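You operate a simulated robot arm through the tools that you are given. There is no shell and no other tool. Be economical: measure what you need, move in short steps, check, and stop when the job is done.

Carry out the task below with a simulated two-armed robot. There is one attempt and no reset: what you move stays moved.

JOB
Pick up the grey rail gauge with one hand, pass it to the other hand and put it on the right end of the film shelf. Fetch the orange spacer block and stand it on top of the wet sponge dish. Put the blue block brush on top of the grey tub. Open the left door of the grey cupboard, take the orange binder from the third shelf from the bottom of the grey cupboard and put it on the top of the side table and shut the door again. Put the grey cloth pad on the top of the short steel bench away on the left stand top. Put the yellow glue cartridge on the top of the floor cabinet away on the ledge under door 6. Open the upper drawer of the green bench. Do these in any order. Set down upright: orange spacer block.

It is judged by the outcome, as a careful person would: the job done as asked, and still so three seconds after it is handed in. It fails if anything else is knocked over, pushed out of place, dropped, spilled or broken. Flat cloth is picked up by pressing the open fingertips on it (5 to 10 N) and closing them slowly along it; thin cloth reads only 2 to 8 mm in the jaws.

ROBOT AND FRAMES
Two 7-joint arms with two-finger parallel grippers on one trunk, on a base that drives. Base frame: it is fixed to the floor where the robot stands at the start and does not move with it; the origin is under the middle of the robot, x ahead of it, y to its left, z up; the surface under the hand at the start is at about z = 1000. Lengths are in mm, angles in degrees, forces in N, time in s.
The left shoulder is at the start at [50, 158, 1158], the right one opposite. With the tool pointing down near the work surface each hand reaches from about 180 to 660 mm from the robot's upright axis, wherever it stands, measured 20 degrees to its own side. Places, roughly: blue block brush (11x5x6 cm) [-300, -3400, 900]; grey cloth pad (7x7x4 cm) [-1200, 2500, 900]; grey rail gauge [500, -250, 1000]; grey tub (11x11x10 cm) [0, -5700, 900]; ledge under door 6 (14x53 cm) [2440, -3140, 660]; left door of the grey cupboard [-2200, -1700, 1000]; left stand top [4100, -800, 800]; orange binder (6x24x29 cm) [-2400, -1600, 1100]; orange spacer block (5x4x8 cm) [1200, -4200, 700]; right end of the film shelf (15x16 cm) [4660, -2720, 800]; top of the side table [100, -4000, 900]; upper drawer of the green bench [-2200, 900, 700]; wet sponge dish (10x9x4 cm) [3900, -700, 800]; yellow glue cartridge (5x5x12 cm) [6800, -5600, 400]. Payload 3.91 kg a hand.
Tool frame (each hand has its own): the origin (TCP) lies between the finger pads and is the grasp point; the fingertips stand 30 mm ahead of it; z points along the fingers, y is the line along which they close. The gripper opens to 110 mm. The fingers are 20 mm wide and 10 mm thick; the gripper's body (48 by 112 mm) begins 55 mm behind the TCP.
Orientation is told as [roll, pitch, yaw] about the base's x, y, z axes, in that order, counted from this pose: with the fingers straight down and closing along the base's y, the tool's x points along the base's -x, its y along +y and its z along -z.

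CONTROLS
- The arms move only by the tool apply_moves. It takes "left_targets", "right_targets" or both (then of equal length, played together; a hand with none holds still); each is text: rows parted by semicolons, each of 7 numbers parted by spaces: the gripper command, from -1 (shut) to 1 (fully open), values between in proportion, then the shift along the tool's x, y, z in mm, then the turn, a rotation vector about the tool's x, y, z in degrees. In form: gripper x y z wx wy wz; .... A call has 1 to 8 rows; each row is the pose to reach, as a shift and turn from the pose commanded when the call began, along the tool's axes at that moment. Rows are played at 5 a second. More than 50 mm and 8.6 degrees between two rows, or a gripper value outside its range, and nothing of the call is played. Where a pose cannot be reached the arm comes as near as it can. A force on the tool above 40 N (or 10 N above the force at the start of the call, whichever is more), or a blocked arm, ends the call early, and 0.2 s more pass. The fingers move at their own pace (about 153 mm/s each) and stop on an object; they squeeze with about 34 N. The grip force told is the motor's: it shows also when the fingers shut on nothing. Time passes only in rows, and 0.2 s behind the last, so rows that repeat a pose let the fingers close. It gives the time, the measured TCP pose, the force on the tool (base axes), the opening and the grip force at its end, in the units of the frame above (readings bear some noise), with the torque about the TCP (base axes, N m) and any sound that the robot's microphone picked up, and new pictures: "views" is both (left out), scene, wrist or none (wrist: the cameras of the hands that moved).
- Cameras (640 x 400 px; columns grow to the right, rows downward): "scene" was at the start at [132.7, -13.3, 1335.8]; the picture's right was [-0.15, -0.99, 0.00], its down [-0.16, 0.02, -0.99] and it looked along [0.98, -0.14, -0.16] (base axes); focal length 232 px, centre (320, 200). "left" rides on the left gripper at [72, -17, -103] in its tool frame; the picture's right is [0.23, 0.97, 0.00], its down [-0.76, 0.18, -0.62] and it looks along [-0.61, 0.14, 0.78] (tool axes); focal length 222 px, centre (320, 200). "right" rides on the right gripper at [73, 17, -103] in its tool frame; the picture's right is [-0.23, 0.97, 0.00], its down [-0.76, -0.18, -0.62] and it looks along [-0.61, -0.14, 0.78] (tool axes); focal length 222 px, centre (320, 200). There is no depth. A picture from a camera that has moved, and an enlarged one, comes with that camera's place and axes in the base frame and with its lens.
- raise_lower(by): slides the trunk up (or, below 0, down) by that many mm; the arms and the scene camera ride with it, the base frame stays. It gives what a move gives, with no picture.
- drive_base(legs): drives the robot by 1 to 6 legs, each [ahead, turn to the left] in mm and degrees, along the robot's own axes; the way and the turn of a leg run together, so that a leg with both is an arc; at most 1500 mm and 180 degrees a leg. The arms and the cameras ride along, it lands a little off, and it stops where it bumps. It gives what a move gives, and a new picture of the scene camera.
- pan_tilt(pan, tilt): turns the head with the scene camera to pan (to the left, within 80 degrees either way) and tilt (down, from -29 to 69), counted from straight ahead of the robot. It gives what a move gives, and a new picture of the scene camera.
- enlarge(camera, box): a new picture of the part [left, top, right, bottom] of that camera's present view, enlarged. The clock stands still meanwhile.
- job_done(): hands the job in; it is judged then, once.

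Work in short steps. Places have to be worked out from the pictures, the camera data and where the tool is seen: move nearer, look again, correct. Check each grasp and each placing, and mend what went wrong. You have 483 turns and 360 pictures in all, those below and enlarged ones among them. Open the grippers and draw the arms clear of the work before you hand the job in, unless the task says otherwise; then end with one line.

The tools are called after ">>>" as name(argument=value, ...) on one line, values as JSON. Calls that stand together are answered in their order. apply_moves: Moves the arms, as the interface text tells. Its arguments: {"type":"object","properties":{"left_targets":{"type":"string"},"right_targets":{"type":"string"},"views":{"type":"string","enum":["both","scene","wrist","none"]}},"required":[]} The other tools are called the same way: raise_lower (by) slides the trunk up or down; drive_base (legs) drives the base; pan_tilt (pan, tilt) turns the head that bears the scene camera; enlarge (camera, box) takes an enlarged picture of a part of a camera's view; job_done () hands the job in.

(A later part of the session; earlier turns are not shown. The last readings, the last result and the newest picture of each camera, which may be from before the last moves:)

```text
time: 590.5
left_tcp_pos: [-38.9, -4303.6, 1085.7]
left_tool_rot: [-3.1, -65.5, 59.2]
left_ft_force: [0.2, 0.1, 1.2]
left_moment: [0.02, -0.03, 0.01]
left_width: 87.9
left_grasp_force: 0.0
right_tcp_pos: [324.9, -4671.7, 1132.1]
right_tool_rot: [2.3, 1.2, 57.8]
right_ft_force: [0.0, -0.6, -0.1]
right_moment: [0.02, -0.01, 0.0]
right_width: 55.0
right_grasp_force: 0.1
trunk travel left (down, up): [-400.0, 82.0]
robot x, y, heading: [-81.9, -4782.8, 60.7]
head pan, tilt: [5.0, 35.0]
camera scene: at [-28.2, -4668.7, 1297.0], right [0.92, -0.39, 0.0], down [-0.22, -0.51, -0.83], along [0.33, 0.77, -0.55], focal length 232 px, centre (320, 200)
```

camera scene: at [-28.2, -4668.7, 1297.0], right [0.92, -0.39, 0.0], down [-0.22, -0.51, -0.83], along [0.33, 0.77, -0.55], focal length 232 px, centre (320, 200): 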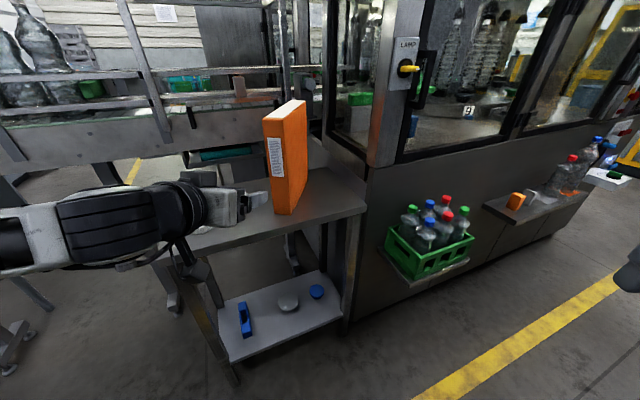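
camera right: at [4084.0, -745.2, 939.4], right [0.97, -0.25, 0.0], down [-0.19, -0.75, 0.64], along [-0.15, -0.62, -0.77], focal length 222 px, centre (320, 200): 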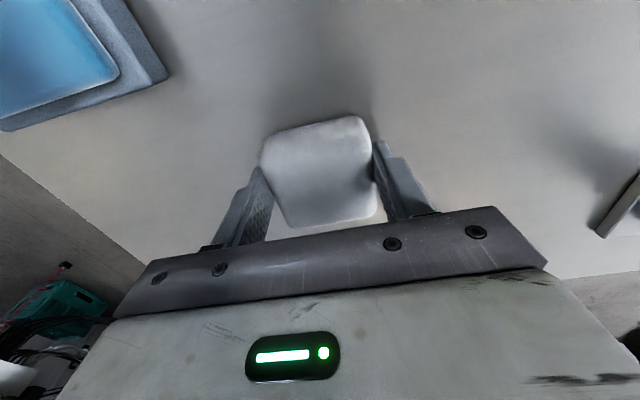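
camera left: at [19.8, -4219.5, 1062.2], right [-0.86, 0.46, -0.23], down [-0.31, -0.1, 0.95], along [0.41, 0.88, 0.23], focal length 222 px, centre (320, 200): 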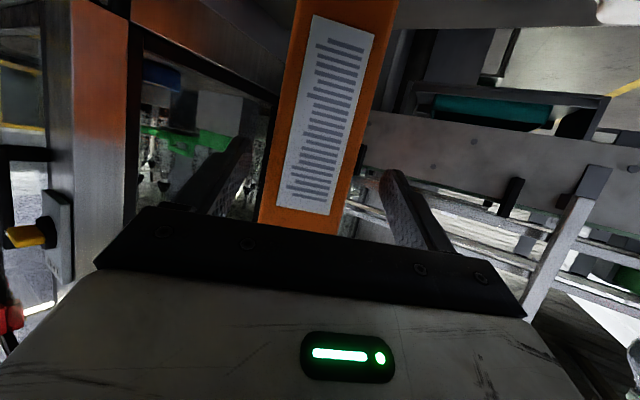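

Standing well. Now back to the cupboard to shut its door: west along the aisle and north around the conveyor.

>>> drive_base(legs=[[0, 119.3], [1000, 0], [740, 0], [0, -90], [1150, 0], [0, -22]])

```text
time: 614.7
left_tcp_pos: [-1884.2, -3155.6, 1084.7]
left_tool_rot: [-3.1, -65.5, 68.6]
left_ft_force: [-0.1, -0.5, -0.4]
left_moment: [0.02, 0.01, -0.01]
left_width: 87.9
left_grasp_force: 0.1
right_tcp_pos: [-1466.0, -3459.2, 1132.4]
right_tool_rot: [2.3, 1.2, 67.2]
right_ft_force: [0.6, 0.1, -1.1]
right_moment: [-0.02, 0.01, 0.01]
right_width: 54.9
right_grasp_force: 0.1
trunk travel left (down, up): [-400.0, 82.0]
robot x, y, heading: [-1848.2, -3638.7, 70.1]
head pan, tilt: [5.0, 35.0]
camera scene: at [-1815.1, -3515.6, 1294.8], right [0.97, -0.23, 0.0], down [-0.13, -0.56, -0.82], along [0.19, 0.8, -0.57], focal length 232 px, centre (320, 200)
```

scene: 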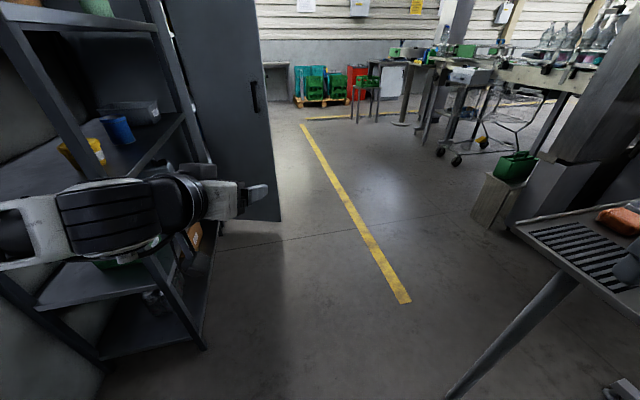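

The door's edge is visible ahead. I drive north along x ≈ −1725 so that the left hand meets the door's outer face.

>>> drive_base(legs=[[360, 0], [0, 20], [720, 0]])

>>> pan_tilt(pan=15, tilt=22)

```text
time: 619.7
left_tcp_pos: [-1940.2, -2629.9, 1085.2]
left_tool_rot: [-1.5, -65.4, 89.7]
left_ft_force: [-0.4, -0.6, 0.5]
left_moment: [-0.01, -0.02, 0.01]
left_width: 88.1
left_grasp_force: 0.1
right_tcp_pos: [-1423.7, -2773.8, 1131.9]
right_tool_rot: [2.7, 0.9, 87.4]
right_ft_force: [0.1, 0.3, 0.3]
right_moment: [0.03, 0.05, -0.01]
right_width: 55.0
right_grasp_force: 0.0
trunk travel left (down, up): [-400.0, 82.0]
robot x, y, heading: [-1726.2, -3068.6, 90.4]
head pan, tilt: [5.0, 35.0]
stopped in leg 3: the robot was blocked; the commanded pose is now the measured one
camera scene: at [-1731.4, -2947.7, 1296.0], right [0.99, 0.11, 0.0], down [0.06, -0.56, -0.82], along [-0.09, 0.82, -0.57], focal length 232 px, centre (320, 200)
```

scene: 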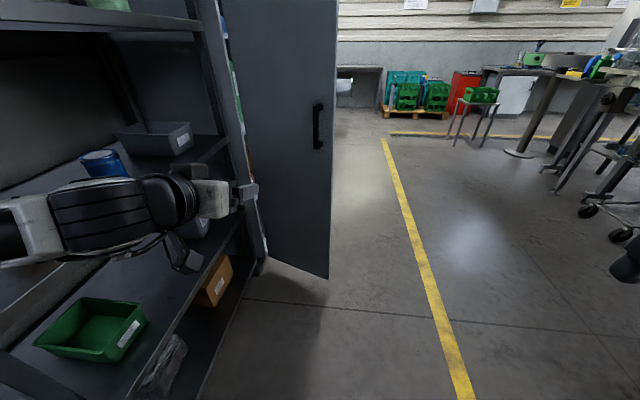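

```text
time: 620.5
left_tcp_pos: [-1938.7, -2631.4, 1086.8]
left_tool_rot: [-1.7, -65.5, 89.4]
left_ft_force: [0.0, -0.8, -0.4]
left_moment: [-0.06, 0.02, -0.01]
left_width: 88.0
left_grasp_force: 0.1
right_tcp_pos: [-1424.1, -2774.9, 1132.2]
right_tool_rot: [2.6, 0.7, 87.4]
right_ft_force: [0.2, -0.5, -1.1]
right_moment: [0.0, -0.01, 0.0]
right_width: 55.3
right_grasp_force: 0.1
trunk travel left (down, up): [-400.0, 82.0]
robot x, y, heading: [-1723.4, -3069.9, 90.4]
head pan, tilt: [15.0, 22.0]
camera scene: at [-1746.4, -2947.1, 1316.4], right [0.96, 0.26, 0.0], down [0.1, -0.35, -0.93], along [-0.25, 0.9, -0.37], focal length 232 px, centre (320, 200)
```

scene: 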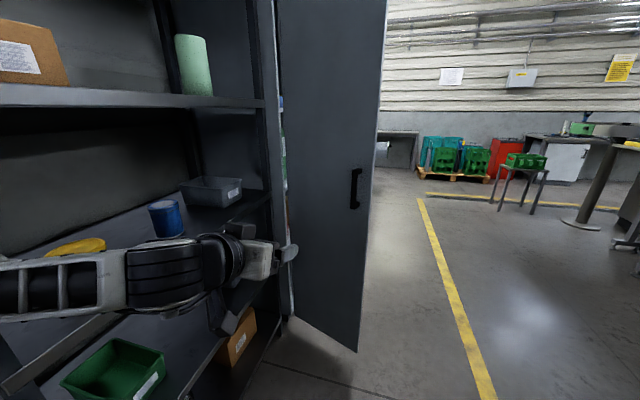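

The left elbow met the rack again. I back off, veer east, and approach the door on a 105° heading.

>>> drive_base(legs=[[-150, 0], [0, -25], [250, 0], [0, 13], [440, 0], [0, 27]])

```text
time: 629.0
left_tcp_pos: [-1841.0, -2187.5, 1082.1]
left_tool_rot: [-2.1, -65.0, 104.0]
left_ft_force: [0.2, -0.1, -0.1]
left_moment: [0.01, -0.06, 0.0]
left_width: 88.1
left_grasp_force: 0.0
right_tcp_pos: [-1312.1, -2200.2, 1131.1]
right_tool_rot: [2.4, 1.2, 101.7]
right_ft_force: [0.2, 0.5, -0.7]
right_moment: [-0.01, 0.01, 0.0]
right_width: 54.9
right_grasp_force: 0.1
trunk travel left (down, up): [-400.0, 82.0]
robot x, y, heading: [-1525.1, -2564.7, 104.7]
head pan, tilt: [15.0, 22.0]
camera scene: at [-1581.7, -2445.0, 1315.3], right [0.87, 0.49, 0.0], down [0.19, -0.33, -0.93], along [-0.46, 0.81, -0.37], focal length 232 px, centre (320, 200)
```

scene: 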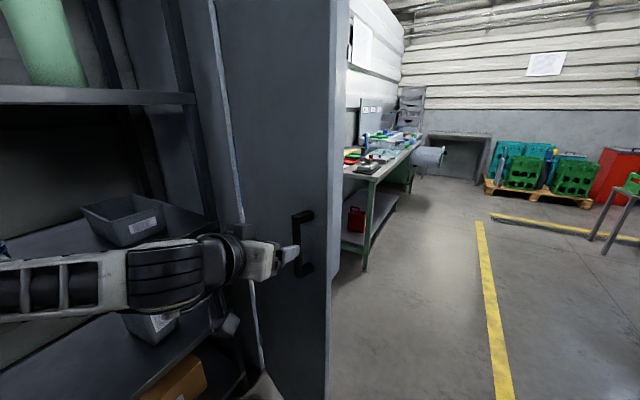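

The hand is right in front of the door's outer face. I close the fingers and drive forward to push the door.

>>> apply_moves(left_targets="-1 0 0 0 0 0 0;-1 0 0 0 0 0 0;-1 0 0 0 0 0 0", views="none")

>>> drive_base(legs=[[450, 0]])

```text
time: 629.8
left_tcp_pos: [-1842.4, -2187.3, 1082.0]
left_tool_rot: [-2.0, -65.0, 104.1]
left_ft_force: [0.7, -0.5, -0.2]
left_moment: [0.01, -0.02, -0.03]
left_width: 0.1
left_grasp_force: 33.7
right_tcp_pos: [-1311.1, -2200.2, 1131.5]
right_tool_rot: [2.3, 1.2, 101.6]
right_ft_force: [-0.3, 0.6, -0.1]
right_moment: [-0.01, 0.03, 0.01]
right_width: 55.3
right_grasp_force: 0.0
trunk travel left (down, up): [-400.0, 82.0]
robot x, y, heading: [-1527.0, -2564.1, 104.9]
head pan, tilt: [15.0, 22.0]
```

```text
time: 632.5
left_tcp_pos: [-1955.3, -1752.4, 1081.4]
left_tool_rot: [-2.1, -65.0, 104.0]
left_ft_force: [0.9, -0.7, 0.4]
left_moment: [0.0, 0.01, 0.0]
left_width: 0.1
left_grasp_force: 34.3
right_tcp_pos: [-1424.0, -1766.1, 1130.1]
right_tool_rot: [2.4, 1.2, 101.6]
right_ft_force: [0.7, 0.6, -0.3]
right_moment: [-0.03, -0.02, 0.02]
right_width: 54.9
right_grasp_force: 0.0
trunk travel left (down, up): [-400.0, 82.0]
robot x, y, heading: [-1640.5, -2131.9, 104.7]
head pan, tilt: [15.0, 22.0]
camera scene: at [-1694.7, -2010.3, 1315.2], right [0.87, 0.49, 0.0], down [0.19, -0.33, -0.93], along [-0.46, 0.81, -0.38], focal length 232 px, centre (320, 200)
```

scene: 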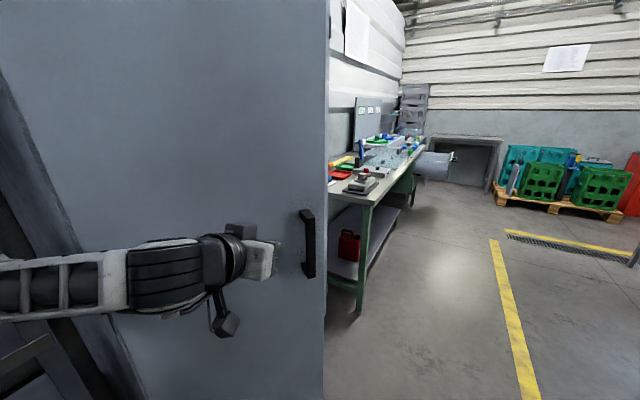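

The door is more than half closed. I back off and come round to push it home from the front, staying outside it.

>>> drive_base(legs=[[-250, 0], [0, -43], [600, 0], [0, 88]])

```text
time: 643.0
left_tcp_pos: [-1780.2, -1794.6, 1082.0]
left_tool_rot: [-2.2, -65.0, 147.9]
left_ft_force: [0.2, -0.4, 0.2]
left_moment: [0.02, 0.01, 0.0]
left_width: 0.1
left_grasp_force: 33.9
right_tcp_pos: [-1388.4, -1436.5, 1131.8]
right_tool_rot: [2.4, 1.2, 145.6]
right_ft_force: [-0.3, -0.7, -0.8]
right_moment: [-0.04, -0.02, -0.01]
right_width: 55.1
right_grasp_force: 0.1
trunk travel left (down, up): [-400.0, 82.0]
robot x, y, heading: [-1291.5, -1849.3, 148.5]
head pan, tilt: [15.0, 22.0]
camera scene: at [-1413.6, -1800.3, 1315.3], right [0.28, 0.96, 0.0], down [0.36, -0.11, -0.93], along [-0.89, 0.26, -0.37], focal length 232 px, centre (320, 200)
```

scene: 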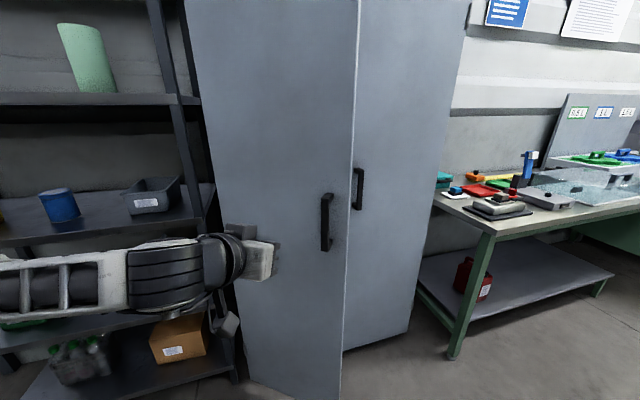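

The door is about 35° open. I push forward along 155° to close it.

>>> drive_base(legs=[[0, 7], [330, 0]])

```text
time: 645.7
left_tcp_pos: [-2083.9, -1717.9, 1080.3]
left_tool_rot: [-2.0, -65.0, 155.0]
left_ft_force: [0.3, 0.3, 0.0]
left_moment: [-0.03, -0.02, -0.01]
left_width: 0.1
left_grasp_force: 34.0
right_tcp_pos: [-1741.4, -1313.7, 1131.4]
right_tool_rot: [2.5, 1.2, 152.7]
right_ft_force: [-0.3, 0.5, 0.0]
right_moment: [0.0, -0.02, -0.03]
right_width: 55.0
right_grasp_force: 0.0
trunk travel left (down, up): [-400.0, 82.0]
robot x, y, heading: [-1594.3, -1707.4, 155.6]
head pan, tilt: [15.0, 22.0]
camera scene: at [-1720.4, -1678.8, 1315.2], right [0.16, 0.99, 0.0], down [0.37, -0.06, -0.93], along [-0.91, 0.15, -0.38], focal length 232 px, centre (320, 200)
```

scene: 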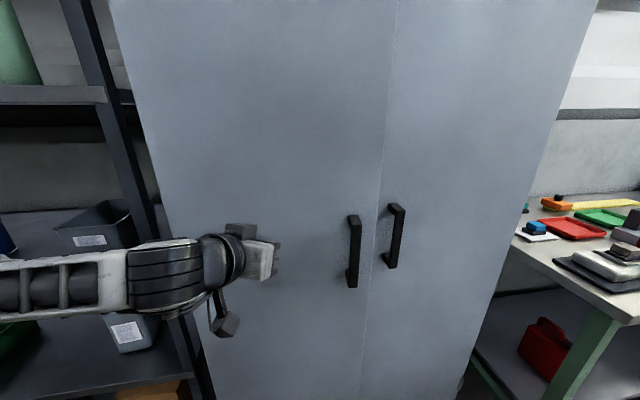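

It looks shut. I press gently on the door nearer its edge to make sure.

>>> apply_moves(left_targets="-1 -8 -20 18 0 0 0;-1 -16 -40 36 0 0 0;-1 -23 -60 50 0 0 0;-1 -29 -70 63 0 0 0;-1 -34 -70 73 0 0 0;-1 -39 -70 83 0 0 0;-1 -43 -70 92 0 0 0", views="scene")

```text
time: 647.3
left_tcp_pos: [-2142.3, -1610.3, 1082.7]
left_tool_rot: [-2.2, -65.0, 155.0]
left_ft_force: [0.5, 0.7, 1.0]
left_moment: [-0.01, 0.0, 0.03]
left_width: 0.0
left_grasp_force: 33.7
right_tcp_pos: [-1740.7, -1314.2, 1130.9]
right_tool_rot: [2.3, 1.2, 152.6]
right_ft_force: [-0.2, 0.1, 0.4]
right_moment: [0.03, -0.02, -0.02]
right_width: 54.9
right_grasp_force: 0.0
trunk travel left (down, up): [-400.0, 82.0]
robot x, y, heading: [-1592.9, -1709.2, 155.7]
head pan, tilt: [15.0, 22.0]
camera scene: at [-1720.1, -1678.9, 1315.2], right [0.16, 0.99, 0.0], down [0.37, -0.06, -0.93], along [-0.91, 0.15, -0.37], focal length 232 px, centre (320, 200)
```

scene: 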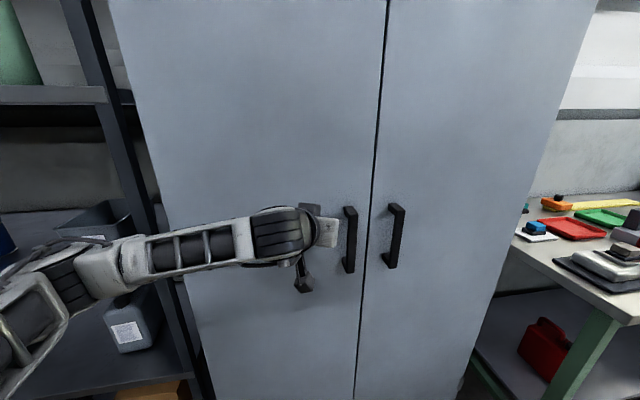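

>>> apply_moves(left_targets="-1 -4 0 9 0 0 0;-1 -8 0 18 0 0 0;-1 -13 0 27 0 0 0;-1 -17 0 36 0 0 0;-1 -21 0 45 0 0 0;-1 -25 0 54 0 0 0", views="scene")

```text
time: 648.4
left_tcp_pos: [-2171.4, -1596.2, 1082.7]
left_tool_rot: [-2.2, -64.7, 154.9]
left_ft_force: [21.2, -14.8, 6.6]
left_moment: [-0.01, 0.11, 0.35]
left_width: 0.0
left_grasp_force: 33.8
right_tcp_pos: [-1737.1, -1317.0, 1132.5]
right_tool_rot: [2.4, 1.0, 152.9]
right_ft_force: [-0.2, -0.1, -0.1]
right_moment: [0.0, -0.03, 0.0]
right_width: 55.3
right_grasp_force: 0.0
trunk travel left (down, up): [-400.0, 82.0]
robot x, y, heading: [-1592.6, -1714.3, 155.8]
head pan, tilt: [15.0, 22.0]
stopped in row 5 (left hand): the force on the tool passed its limit at 51 N (the readings are from after the stop); the commanded pose is now the measured one
camera scene: at [-1715.4, -1682.3, 1316.0], right [0.16, 0.99, 0.0], down [0.37, -0.06, -0.93], along [-0.92, 0.15, -0.37], focal length 232 px, centre (320, 200)
```

scene: 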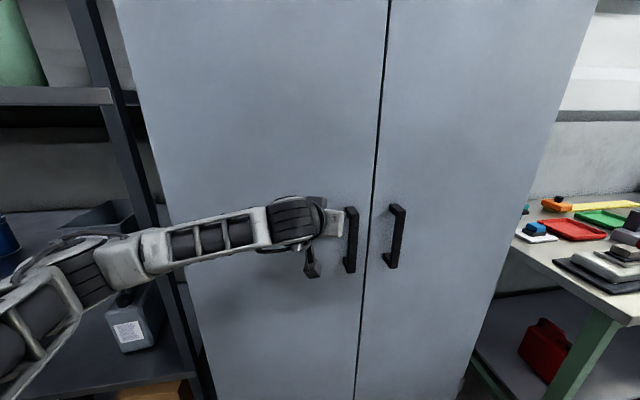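

Pressed firmly shut. I back away and return the left hand to pointing down.

>>> drive_base(legs=[[-350, 0]])

>>> apply_moves(left_targets="0 10 0 -20 0 8.2 0;0 20 0 -40 0 16.4 0;0 30 0 -60 0 24.6 0;0 40 0 -80 0 32.8 0;0 50 0 -100 0 41 0;0 55 0 -110 0 49.2 0;0 60 0 -120 0 57.4 0;0 60 0 -120 0 65 0", views="scene")

```text
time: 650.6
left_tcp_pos: [-1858.0, -1736.7, 1080.3]
left_tool_rot: [-2.0, -64.4, 154.6]
left_ft_force: [-0.1, 0.3, -0.5]
left_moment: [-0.01, -0.02, 0.02]
left_width: 0.2
left_grasp_force: 34.2
right_tcp_pos: [-1422.5, -1458.3, 1131.9]
right_tool_rot: [2.4, 1.3, 152.6]
right_ft_force: [-0.1, -0.3, -0.5]
right_moment: [-0.01, -0.01, -0.01]
right_width: 55.1
right_grasp_force: 0.1
trunk travel left (down, up): [-400.0, 82.0]
robot x, y, heading: [-1280.7, -1854.8, 155.9]
head pan, tilt: [15.0, 22.0]
camera scene: at [-1402.5, -1822.7, 1315.3], right [0.16, 0.99, 0.0], down [0.37, -0.06, -0.93], along [-0.91, 0.15, -0.37], focal length 232 px, centre (320, 200)
```

scene: 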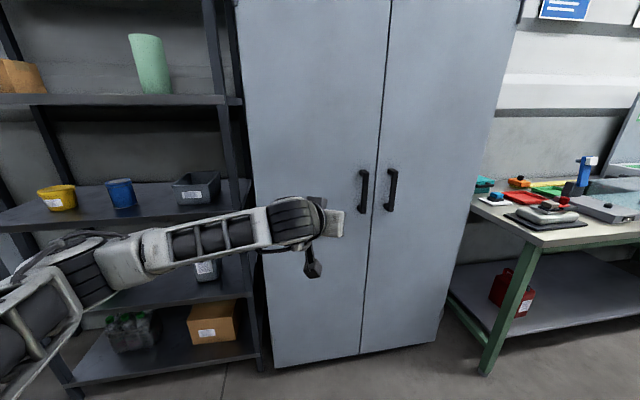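

```text
time: 652.5
left_tcp_pos: [-1739.7, -1797.7, 1076.8]
left_tool_rot: [-1.0, 0.8, 152.8]
left_ft_force: [0.6, -0.5, 0.9]
left_moment: [0.02, -0.03, 0.06]
left_width: 55.0
left_grasp_force: 0.0
right_tcp_pos: [-1423.6, -1457.8, 1130.6]
right_tool_rot: [2.4, 1.2, 152.7]
right_ft_force: [0.9, 0.2, -0.3]
right_moment: [0.0, 0.02, 0.0]
right_width: 55.1
right_grasp_force: 0.0
trunk travel left (down, up): [-400.0, 82.0]
robot x, y, heading: [-1277.8, -1859.0, 155.4]
head pan, tilt: [15.0, 22.0]
camera scene: at [-1403.1, -1822.3, 1315.2], right [0.16, 0.99, 0.0], down [0.37, -0.06, -0.93], along [-0.91, 0.15, -0.37], focal length 232 px, centre (320, 200)
```

scene: 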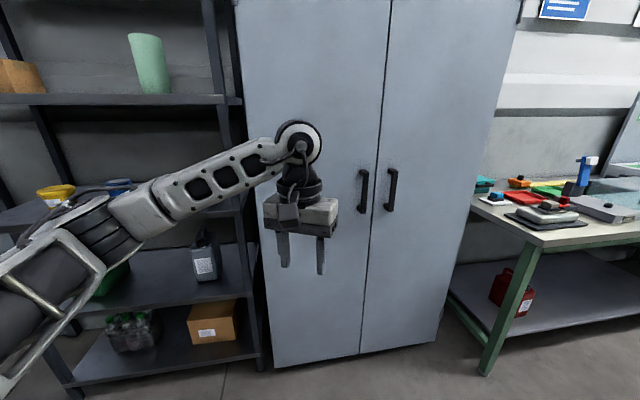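

The cupboard is shut. I drive back to the southern aisle toward the orange spacer block.

>>> drive_base(legs=[[0, 108], [645, 0], [0, -27.3], [890, 0], [0, 33.7], [1400, 0]])

>>> drive_base(legs=[[0, 87], [1500, 0], [1150, 0], [0, 55]])

```text
time: 674.3
left_tcp_pos: [-1711.3, -5066.5, 1078.1]
left_tool_rot: [-1.0, 0.6, -93.6]
left_ft_force: [0.5, -0.4, -0.6]
left_moment: [-0.04, 0.02, 0.0]
left_width: 55.2
left_grasp_force: 0.1
right_tcp_pos: [-2146.8, -4912.6, 1130.6]
right_tool_rot: [2.3, 1.2, -93.9]
right_ft_force: [1.0, -0.5, -0.4]
right_moment: [-0.04, -0.03, 0.01]
right_width: 55.3
right_grasp_force: 0.1
trunk travel left (down, up): [-400.0, 82.0]
robot x, y, heading: [-1842.4, -4621.9, -90.6]
head pan, tilt: [15.0, 22.0]
camera scene: at [-1819.7, -4747.9, 1315.2], right [-0.97, -0.24, 0.0], down [-0.09, 0.36, -0.93], along [0.23, -0.9, -0.37], focal length 232 px, centre (320, 200)
```

scene: 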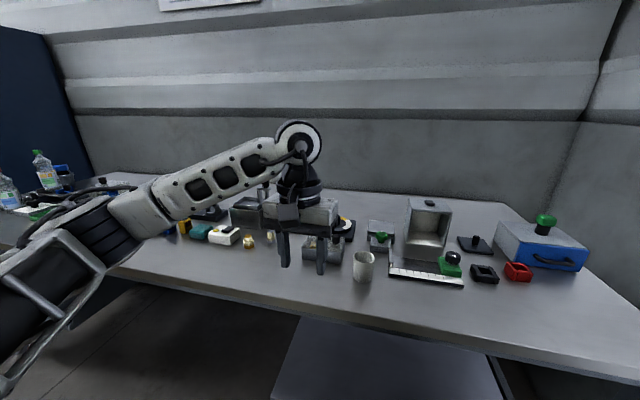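

```text
time: 693.4
left_tcp_pos: [969.7, -4385.9, 1077.0]
left_tool_rot: [-0.9, 0.6, 48.7]
left_ft_force: [0.0, -0.4, 0.2]
left_moment: [0.03, -0.03, 0.01]
left_width: 54.9
left_grasp_force: 0.0
right_tcp_pos: [1222.3, -4777.1, 1131.6]
right_tool_rot: [2.5, 1.2, 48.6]
right_ft_force: [0.5, -0.5, -0.3]
right_moment: [-0.03, 0.02, -0.01]
right_width: 54.8
right_grasp_force: 0.0
trunk travel left (down, up): [-400.0, 82.0]
robot x, y, heading: [800.3, -4822.8, 51.4]
head pan, tilt: [15.0, 22.0]
camera scene: at [864.5, -4705.9, 1315.3], right [0.92, -0.4, 0.0], down [-0.15, -0.34, -0.93], along [0.37, 0.85, -0.37], focal length 232 px, centre (320, 200)
```

scene: 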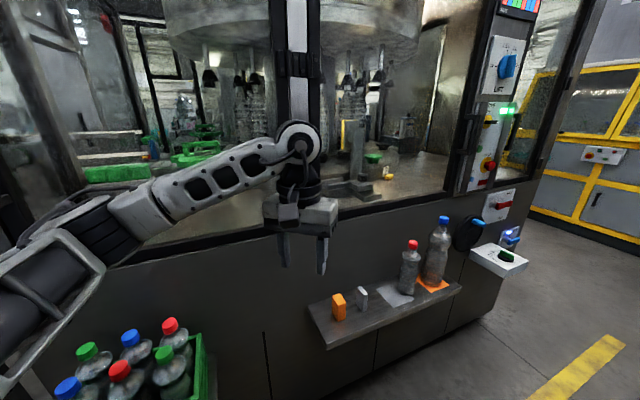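

The orange spacer stands on the ledge beside a grey one. I move to face it.

>>> drive_base(legs=[[0, -44], [495, 0], [0, 82]])

>>> raise_lower(by=-200)

>>> pan_tilt(pan=5, tilt=35)

```text
time: 701.8
left_tcp_pos: [1155.4, -4310.4, 1076.7]
left_tool_rot: [-0.9, 0.6, 86.7]
left_ft_force: [-0.4, 0.8, 0.2]
left_moment: [0.02, -0.03, 0.02]
left_width: 55.2
left_grasp_force: 0.0
right_tcp_pos: [1593.1, -4462.1, 1130.1]
right_tool_rot: [2.4, 1.1, 86.5]
right_ft_force: [0.1, 0.2, 0.1]
right_moment: [0.0, -0.02, 0.03]
right_width: 54.9
right_grasp_force: 0.1
trunk travel left (down, up): [-400.0, 82.0]
robot x, y, heading: [1290.6, -4756.2, 89.5]
head pan, tilt: [15.0, 22.0]
camera scene: at [1268.3, -4627.7, 1315.3], right [0.97, 0.25, 0.0], down [0.09, -0.36, -0.93], along [-0.23, 0.9, -0.37], focal length 232 px, centre (320, 200)
```

scene: 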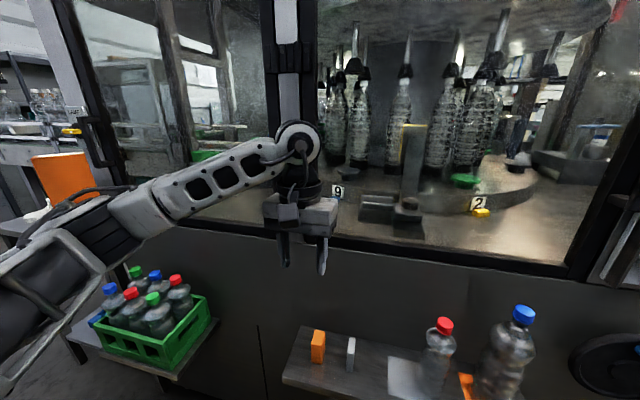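

```text
time: 704.0
left_tcp_pos: [1156.5, -4311.8, 878.3]
left_tool_rot: [-0.8, 0.6, 86.7]
left_ft_force: [0.0, 1.4, 0.0]
left_moment: [-0.02, 0.02, 0.02]
left_width: 55.1
left_grasp_force: 0.1
right_tcp_pos: [1593.7, -4463.0, 931.2]
right_tool_rot: [2.4, 1.1, 86.4]
right_ft_force: [-0.4, 0.2, -0.3]
right_moment: [-0.03, 0.0, -0.01]
right_width: 55.0
right_grasp_force: 0.1
trunk travel left (down, up): [-200.0, 282.0]
robot x, y, heading: [1287.1, -4758.1, 89.3]
head pan, tilt: [15.0, 22.0]
```

```text
time: 704.7
left_tcp_pos: [1155.2, -4312.0, 878.7]
left_tool_rot: [-0.8, 0.6, 86.7]
left_ft_force: [0.8, -0.1, -0.5]
left_moment: [0.03, -0.01, -0.03]
left_width: 55.1
left_grasp_force: 0.2
right_tcp_pos: [1592.3, -4462.8, 931.5]
right_tool_rot: [2.6, 1.3, 86.3]
right_ft_force: [-0.2, -0.5, 0.4]
right_moment: [-0.02, 0.02, -0.02]
right_width: 55.0
right_grasp_force: 0.0
trunk travel left (down, up): [-200.0, 282.0]
robot x, y, heading: [1294.7, -4759.5, 89.5]
head pan, tilt: [5.0, 35.0]
camera scene: at [1283.7, -4629.5, 1095.9], right [1.0, 0.09, 0.0], down [0.05, -0.56, -0.83], along [-0.07, 0.82, -0.56], focal length 232 px, centre (320, 200)
```

scene: 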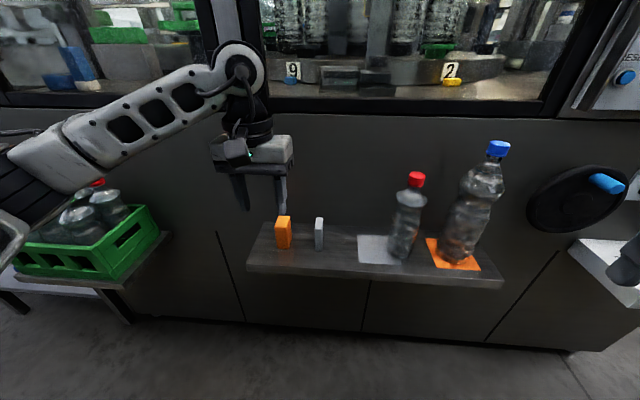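

Triangulated: spacer base [1154, −4212, 667], top ≈ 747; machine face at y ≈ −4133. I move the left hand above it.

>>> apply_moves(left_targets="0.5 -25 0 5 0.8 0 0;0.5 -50 0 15 0.8 0 0;0.5 -75 0 30 0.8 0 0;0.5 -100 0 50 0.8 0 0;0.5 -100 0 50 0.8 0 0", views="both")

```text
time: 705.9
left_tcp_pos: [1161.3, -4209.1, 824.9]
left_tool_rot: [-1.7, 0.6, 86.6]
left_ft_force: [-0.4, -0.1, -0.2]
left_moment: [0.0, 0.04, 0.01]
left_width: 82.2
left_grasp_force: 0.0
right_tcp_pos: [1593.1, -4463.4, 931.1]
right_tool_rot: [2.5, 1.2, 86.5]
right_ft_force: [0.0, 0.0, 0.4]
right_moment: [-0.03, 0.0, 0.0]
right_width: 55.0
right_grasp_force: 0.1
trunk travel left (down, up): [-200.0, 282.0]
robot x, y, heading: [1290.1, -4758.9, 89.3]
head pan, tilt: [5.0, 35.0]
camera scene: at [1283.6, -4629.5, 1095.8], right [1.0, 0.09, 0.0], down [0.05, -0.56, -0.83], along [-0.07, 0.82, -0.56], focal length 232 px, centre (320, 200)
camera left: at [1172.1, -4283.1, 930.2], right [-0.99, -0.17, -0.03], down [-0.15, 0.78, 0.61], along [-0.08, 0.6, -0.79], focal length 222 px, centre (320, 200)
```

scene: 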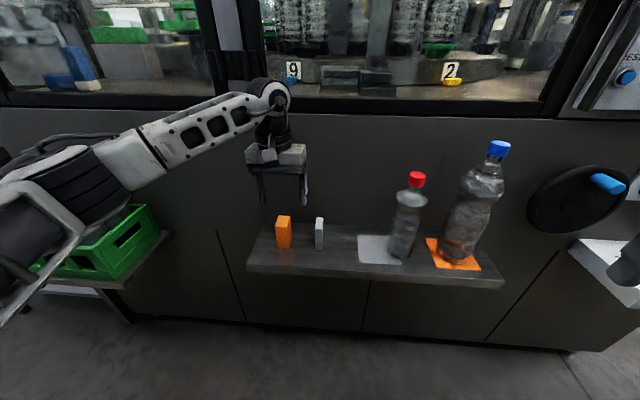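
left: 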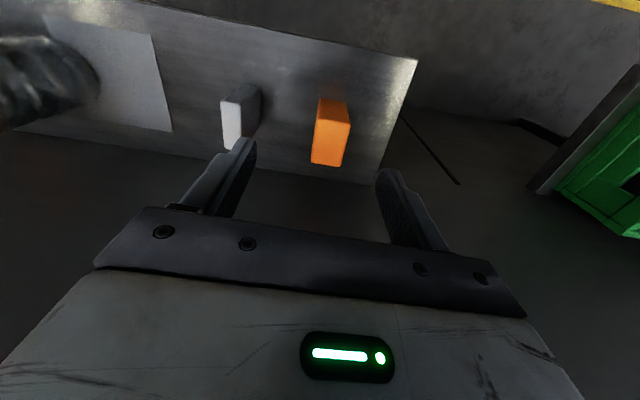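

Spacer top centre at [1155, −4206]. I align and descend around it.

>>> apply_moves(left_targets="0.4 0 6 20 -1.7 0 0;0.4 0 6 50 -1.7 0 0;0.4 0 6 80 -1.7 0 0;0.4 0 6 103 -1.7 0 0;0.4 0 6 103 -1.7 0 0", views="wrist")

```text
time: 707.1
left_tcp_pos: [1158.4, -4212.1, 723.7]
left_tool_rot: [0.0, 0.6, 86.7]
left_ft_force: [0.5, -0.2, 0.5]
left_moment: [-0.02, -0.01, 0.02]
left_width: 76.9
left_grasp_force: 0.0
right_tcp_pos: [1593.6, -4463.0, 932.4]
right_tool_rot: [2.4, 1.2, 86.5]
right_ft_force: [0.5, 0.1, -0.4]
right_moment: [0.01, 0.02, 0.03]
right_width: 55.3
right_grasp_force: 0.1
trunk travel left (down, up): [-200.0, 282.0]
robot x, y, heading: [1292.0, -4759.3, 89.5]
head pan, tilt: [5.0, 35.0]
camera left: at [1172.5, -4285.5, 827.2], right [-0.99, -0.17, 0.0], down [-0.13, 0.78, 0.61], along [-0.11, 0.61, -0.79], focal length 222 px, centre (320, 200)
```

left: 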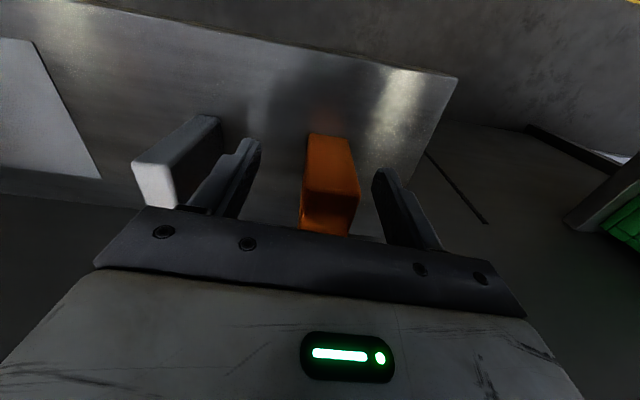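

The block is between the fingers. I close and lift.

>>> apply_moves(left_targets="-1 0 3 0 0 0 0;-1 0 3 0 0 0 0;-1 0 3 0 0 0 0;-1 0 3 -20 0 0 0;-1 0 3 -50 0 0 0;-1 20 3 -90 0 0 0;-1 55 3 -115 0 0 0;-1 95 3 -140 0 0 0", views="both")

```text
time: 708.9
left_tcp_pos: [1151.0, -4306.4, 864.8]
left_tool_rot: [0.0, 0.6, 86.8]
left_ft_force: [-0.7, 0.2, -0.6]
left_moment: [0.01, -0.01, 0.0]
left_width: 30.5
left_grasp_force: 33.8
right_tcp_pos: [1592.8, -4462.0, 931.2]
right_tool_rot: [2.4, 1.2, 86.3]
right_ft_force: [0.5, -0.4, -0.4]
right_moment: [-0.02, 0.01, -0.01]
right_width: 54.9
right_grasp_force: 0.0
trunk travel left (down, up): [-200.0, 282.0]
robot x, y, heading: [1288.4, -4756.5, 89.3]
head pan, tilt: [5.0, 35.0]
camera scene: at [1283.2, -4629.6, 1095.6], right [1.0, 0.09, 0.0], down [0.05, -0.56, -0.83], along [-0.08, 0.82, -0.56], focal length 232 px, centre (320, 200)
camera left: at [1164.5, -4378.4, 969.4], right [-0.99, -0.17, 0.0], down [-0.13, 0.78, 0.62], along [-0.11, 0.61, -0.79], focal length 222 px, centre (320, 200)
```

scene: 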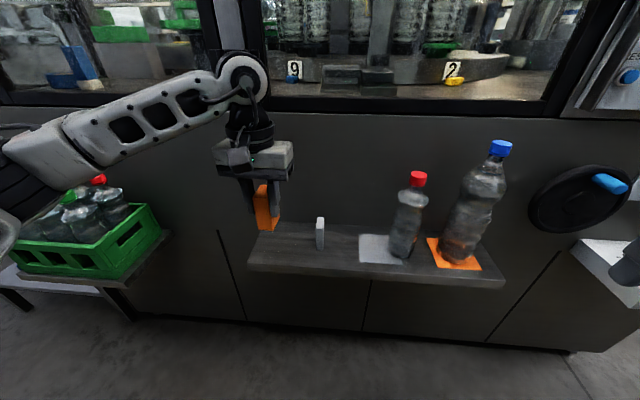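
left: 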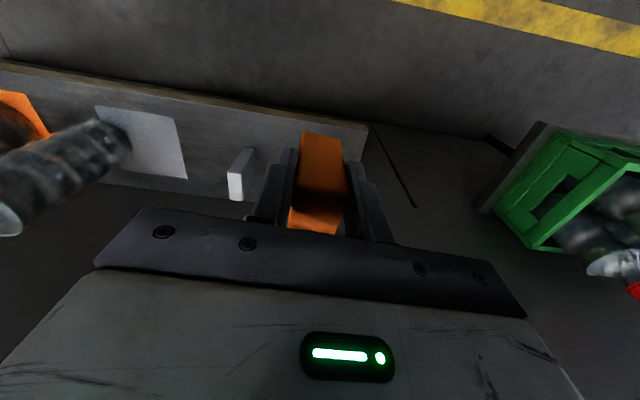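

Held. I raise the trunk a little and drive east, then north up the corridor toward the stand.

>>> raise_lower(by=110)

>>> drive_base(legs=[[-120, 0], [0, -89], [1000, 0], [0, 43], [950, 0], [900, 0]])

>>> drive_base(legs=[[0, 47], [1400, 0]])

```text
time: 710.4
left_tcp_pos: [1151.6, -4304.6, 975.6]
left_tool_rot: [-0.1, 0.6, 86.6]
left_ft_force: [-0.5, 0.6, -0.7]
left_moment: [-0.06, 0.0, 0.01]
left_width: 30.4
left_grasp_force: 33.4
right_tcp_pos: [1593.2, -4461.9, 1040.9]
right_tool_rot: [2.5, 1.2, 86.4]
right_ft_force: [0.7, 0.5, 0.2]
right_moment: [-0.03, -0.01, -0.02]
right_width: 54.6
right_grasp_force: 0.0
trunk travel left (down, up): [-310.0, 172.0]
robot x, y, heading: [1291.1, -4759.0, 89.3]
head pan, tilt: [5.0, 35.0]
```

```text
time: 731.0
left_tcp_pos: [3869.4, -3192.8, 975.5]
left_tool_rot: [0.0, 0.6, 40.2]
left_ft_force: [0.1, -0.3, -0.3]
left_moment: [-0.02, 0.03, 0.03]
left_width: 30.3
left_grasp_force: 34.6
right_tcp_pos: [4059.9, -3622.5, 1040.4]
right_tool_rot: [2.5, 1.2, 40.0]
right_ft_force: [0.3, 0.0, 0.0]
right_moment: [0.0, 0.06, 0.02]
right_width: 55.0
right_grasp_force: 0.1
trunk travel left (down, up): [-310.0, 172.0]
robot x, y, heading: [3638.8, -3607.2, 43.0]
head pan, tilt: [5.0, 35.0]
camera scene: at [3725.1, -3511.7, 1204.7], right [0.75, -0.66, 0.0], down [-0.38, -0.43, -0.82], along [0.54, 0.62, -0.57], focal length 232 px, centre (320, 200)
```

scene: 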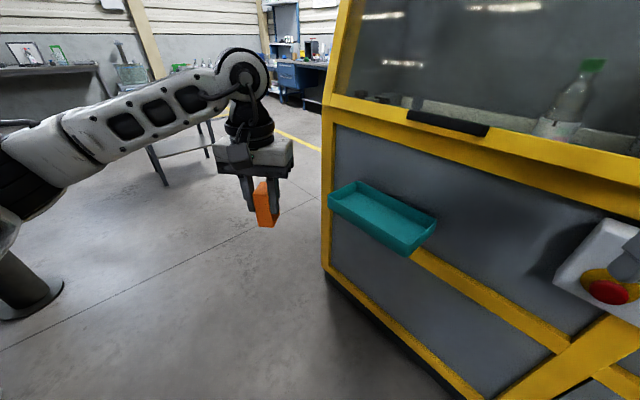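

```text
time: 738.8
left_tcp_pos: [3526.0, -1955.5, 973.3]
left_tool_rot: [0.9, 1.6, 85.4]
left_ft_force: [0.9, 0.5, -1.0]
left_moment: [0.01, 0.04, -0.01]
left_width: 30.6
left_grasp_force: 33.4
right_tcp_pos: [3963.8, -2111.9, 1040.0]
right_tool_rot: [4.1, 0.9, 86.3]
right_ft_force: [0.9, 0.6, -0.1]
right_moment: [-0.04, 0.01, -0.02]
right_width: 55.2
right_grasp_force: 0.1
trunk travel left (down, up): [-310.0, 172.0]
robot x, y, heading: [3652.8, -2397.8, 89.2]
head pan, tilt: [5.0, 35.0]
stopped in leg 2: the robot was blocked; the commanded pose is now the measured one
camera scene: at [3658.8, -2280.6, 1207.6], right [1.0, 0.1, -0.01], down [0.04, -0.56, -0.83], along [-0.09, 0.82, -0.56], focal length 232 px, centre (320, 200)
```

scene: 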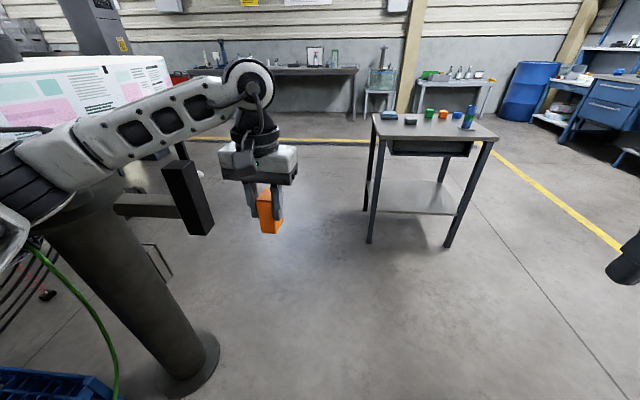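

The left elbow met the conveyor post. I take the known free way: around the stand's east side to its north front.

>>> drive_base(legs=[[-100, 0], [0, -48], [1250, 0], [0, -6], [600, 0], [0, 55]])

>>> drive_base(legs=[[1150, 0], [0, 60], [500, 0], [0, 30], [820, 0], [0, 90]])

```text
time: 739.4
left_tcp_pos: [3525.8, -1957.6, 974.9]
left_tool_rot: [0.8, 1.1, 85.4]
left_ft_force: [1.1, -0.1, -0.9]
left_moment: [-0.05, -0.03, -0.02]
left_width: 30.3
left_grasp_force: 34.3
right_tcp_pos: [3962.0, -2113.9, 1038.6]
right_tool_rot: [4.1, 1.0, 86.0]
right_ft_force: [-0.5, 0.7, -0.4]
right_moment: [-0.03, -0.03, 0.0]
right_width: 55.2
right_grasp_force: 0.2
trunk travel left (down, up): [-310.0, 172.0]
robot x, y, heading: [3652.3, -2398.5, 89.7]
head pan, tilt: [5.0, 35.0]
stopped in leg 1: the robot was blocked; the commanded pose is now the measured one
camera scene: at [3657.0, -2281.9, 1206.4], right [1.0, 0.1, -0.01], down [0.05, -0.56, -0.83], along [-0.09, 0.82, -0.56], focal length 232 px, centre (320, 200)
```

scene: 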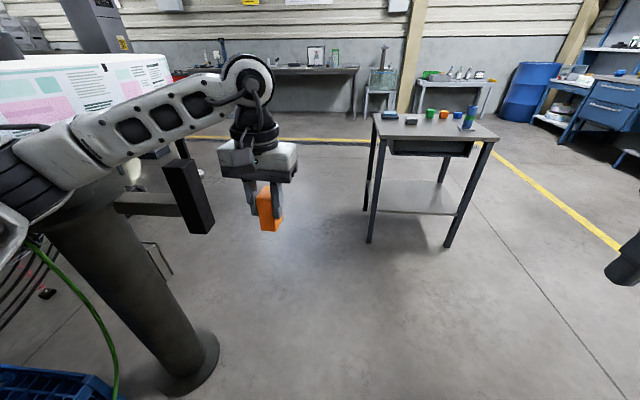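

```text
time: 740.2
left_tcp_pos: [3526.9, -1955.7, 974.9]
left_tool_rot: [0.8, 1.0, 85.3]
left_ft_force: [0.1, 0.4, -1.4]
left_moment: [-0.04, 0.0, 0.04]
left_width: 30.6
left_grasp_force: 34.4
right_tcp_pos: [3960.7, -2110.9, 1038.2]
right_tool_rot: [4.5, 1.0, 86.0]
right_ft_force: [0.0, -0.1, -0.3]
right_moment: [0.0, 0.01, -0.01]
right_width: 55.1
right_grasp_force: 0.1
trunk travel left (down, up): [-310.0, 172.0]
robot x, y, heading: [3657.7, -2402.7, 89.4]
head pan, tilt: [5.0, 35.0]
stopped in leg 1: the robot was blocked; the commanded pose is now the measured one
camera scene: at [3658.5, -2280.0, 1206.2], right [0.99, 0.1, -0.01], down [0.05, -0.56, -0.83], along [-0.09, 0.82, -0.56], focal length 232 px, centre (320, 200)
```

scene: 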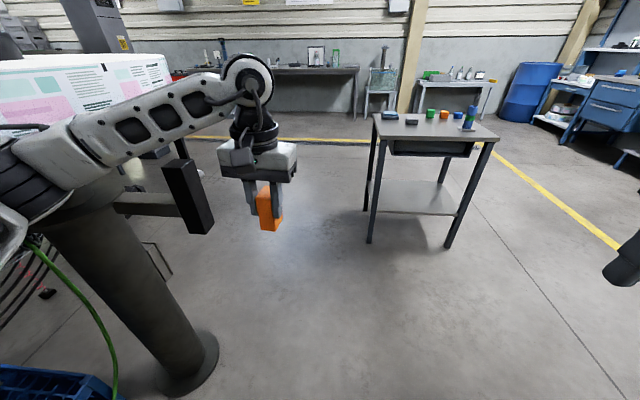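

The elbow is caught there. I shift the left hand to the right to free it.

>>> apply_moves(left_targets="-1 0 -30 0 0 0 0;-1 0 -60 0 0 0 0;-1 0 -90 0 0 0 0;-1 0 -120 0 0 0 0;-1 0 -120 0 0 0 0", views="none")

>>> drive_base(legs=[[-60, 0]])

```text
time: 741.4
left_tcp_pos: [3637.5, -1957.1, 967.6]
left_tool_rot: [0.1, 1.7, 85.6]
left_ft_force: [-0.5, -0.2, -0.8]
left_moment: [-0.04, -0.01, 0.0]
left_width: 30.5
left_grasp_force: 33.6
right_tcp_pos: [3951.1, -2102.6, 1038.7]
right_tool_rot: [3.6, 1.6, 86.0]
right_ft_force: [-0.4, 0.1, -0.3]
right_moment: [-0.02, 0.0, 0.02]
right_width: 55.0
right_grasp_force: 0.0
trunk travel left (down, up): [-310.0, 172.0]
robot x, y, heading: [3653.7, -2401.1, 89.4]
head pan, tilt: [5.0, 35.0]
```

```text
time: 742.4
left_tcp_pos: [3637.2, -2017.6, 967.5]
left_tool_rot: [0.1, 1.7, 85.3]
left_ft_force: [0.3, -0.6, -0.8]
left_moment: [-0.03, -0.04, -0.01]
left_width: 30.4
left_grasp_force: 34.2
right_tcp_pos: [3951.5, -2163.8, 1038.0]
right_tool_rot: [3.7, 1.5, 86.0]
right_ft_force: [-0.2, 0.8, 1.4]
right_moment: [0.03, -0.02, 0.0]
right_width: 55.1
right_grasp_force: 0.0
trunk travel left (down, up): [-310.0, 172.0]
robot x, y, heading: [3652.3, -2461.6, 89.5]
head pan, tilt: [5.0, 35.0]
camera scene: at [3647.7, -2330.4, 1204.9], right [1.0, 0.1, 0.0], down [0.06, -0.57, -0.82], along [-0.08, 0.82, -0.57], focal length 232 px, centre (320, 200)
```

scene: 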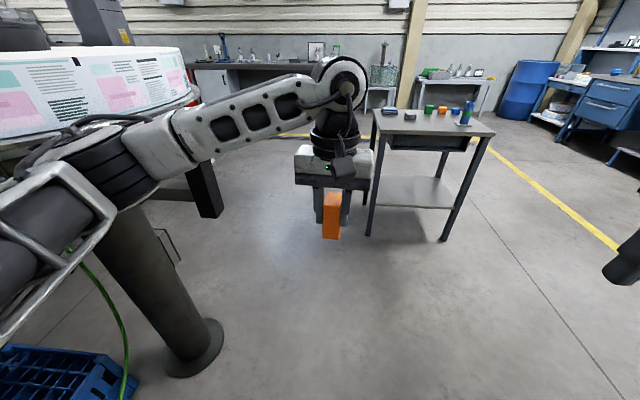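

Freed. I continue by the safe way around the east side.

>>> drive_base(legs=[[-60, 0], [0, -48], [1250, 0], [0, -6], [600, 0], [0, 55]])

>>> drive_base(legs=[[1150, 0], [0, 60], [500, 0], [0, 30], [800, 0], [0, 90]])

```text
time: 757.4
left_tcp_pos: [5015.5, -896.9, 968.3]
left_tool_rot: [0.1, 1.7, 87.5]
left_ft_force: [0.4, -0.6, -1.9]
left_moment: [-0.04, 0.02, -0.01]
left_width: 30.6
left_grasp_force: 34.1
right_tcp_pos: [5337.0, -1032.0, 1039.4]
right_tool_rot: [3.7, 1.7, 88.0]
right_ft_force: [0.0, -1.1, 0.5]
right_moment: [0.01, 0.04, 0.0]
right_width: 54.8
right_grasp_force: 0.1
trunk travel left (down, up): [-310.0, 172.0]
robot x, y, heading: [5049.7, -1338.5, 91.3]
head pan, tilt: [5.0, 35.0]
camera scene: at [5038.4, -1209.5, 1204.7], right [0.99, 0.13, 0.0], down [0.07, -0.57, -0.82], along [-0.11, 0.81, -0.57], focal length 232 px, centre (320, 200)
```

scene: 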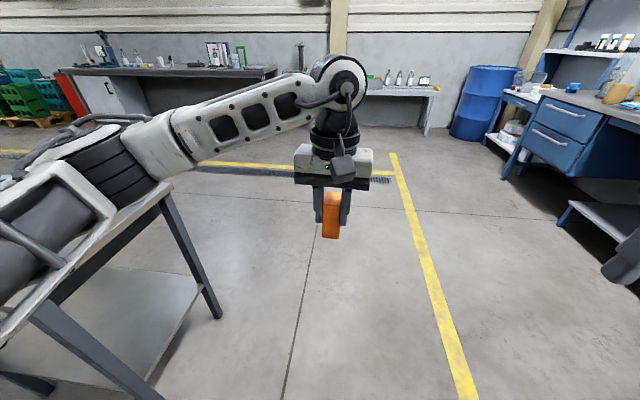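

```text
time: 777.6
left_tcp_pos: [3819.5, -393.1, 966.7]
left_tool_rot: [0.0, 1.7, -93.0]
left_ft_force: [0.5, -0.3, -1.4]
left_moment: [0.01, -0.04, -0.04]
left_width: 30.3
left_grasp_force: 34.0
right_tcp_pos: [3500.7, -256.6, 1039.1]
right_tool_rot: [3.7, 1.5, -92.5]
right_ft_force: [0.4, 0.5, -0.1]
right_moment: [-0.01, 0.05, 0.07]
right_width: 54.9
right_grasp_force: 0.0
trunk travel left (down, up): [-310.0, 172.0]
robot x, y, heading: [3788.2, 47.5, -88.9]
head pan, tilt: [5.0, 35.0]
camera scene: at [3801.3, -81.3, 1204.6], right [-0.99, -0.12, 0.0], down [-0.07, 0.57, -0.82], along [0.1, -0.81, -0.57], focal length 232 px, centre (320, 200)
```

scene: 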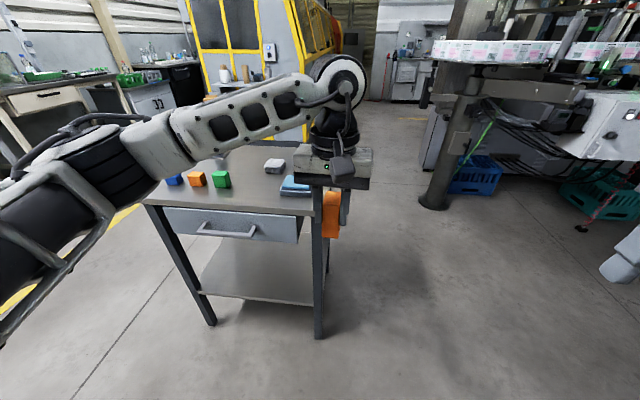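

All items on the stand are undisturbed. I drive 240 mm nearer and look at the dish.

>>> drive_base(legs=[[240, 0]])

>>> apply_moves(left_targets="-1 15 30 -25 0 0 0;-1 30 60 -50 0 0 0;-1 30 90 -50 0 0 0", views="both")

```text
time: 779.4
left_tcp_pos: [3823.0, -633.7, 968.1]
left_tool_rot: [0.2, 1.6, -93.0]
left_ft_force: [-1.2, -0.1, -0.9]
left_moment: [0.02, 0.0, -0.05]
left_width: 30.7
left_grasp_force: 33.7
right_tcp_pos: [3504.3, -497.0, 1038.1]
right_tool_rot: [3.8, 1.5, -92.5]
right_ft_force: [0.0, 1.0, 0.1]
right_moment: [0.0, 0.03, 0.0]
right_width: 54.9
right_grasp_force: 0.1
trunk travel left (down, up): [-310.0, 172.0]
robot x, y, heading: [3790.9, -194.2, -89.0]
head pan, tilt: [5.0, 35.0]
camera scene: at [3805.4, -321.3, 1204.5], right [-0.99, -0.12, 0.0], down [-0.07, 0.57, -0.82], along [0.1, -0.81, -0.57], focal length 232 px, centre (320, 200)
```

scene: 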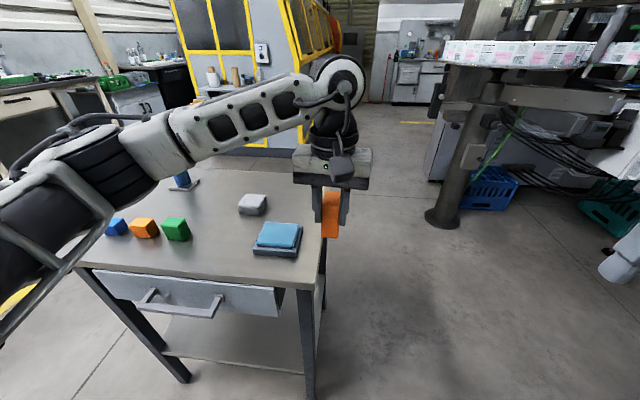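

```text
time: 780.2
left_tcp_pos: [3916.0, -609.8, 1018.4]
left_tool_rot: [0.1, 1.6, -93.0]
left_ft_force: [-0.7, -0.4, -0.6]
left_moment: [0.02, -0.04, 0.02]
left_width: 30.4
left_grasp_force: 33.7
right_tcp_pos: [3505.1, -495.3, 1038.6]
right_tool_rot: [3.8, 1.6, -92.4]
right_ft_force: [-0.4, -0.1, 0.3]
right_moment: [0.02, 0.05, -0.04]
right_width: 54.9
right_grasp_force: 0.1
trunk travel left (down, up): [-310.0, 172.0]
robot x, y, heading: [3791.0, -194.5, -88.9]
head pan, tilt: [5.0, 35.0]
camera scene: at [3805.5, -321.0, 1204.5], right [-0.99, -0.12, 0.0], down [-0.07, 0.57, -0.82], along [0.09, -0.81, -0.57], focal length 232 px, centre (320, 200)
camera left: at [3903.3, -540.4, 1124.5], right [0.98, 0.18, 0.01], down [0.14, -0.79, 0.6], along [0.11, -0.59, -0.8], focal length 222 px, centre (320, 200)
```

scene: 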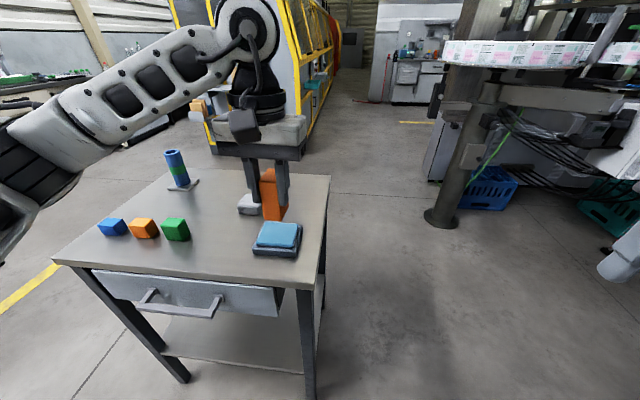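
left: 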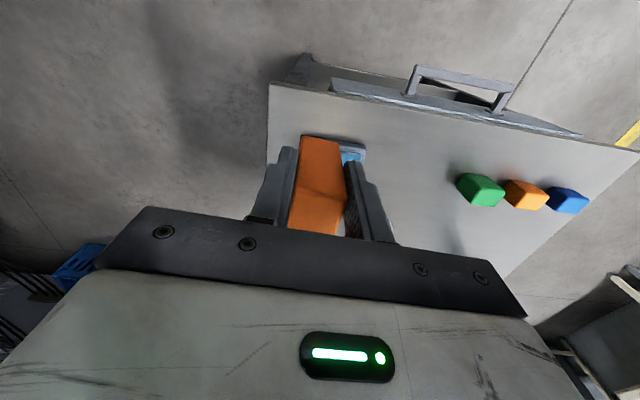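

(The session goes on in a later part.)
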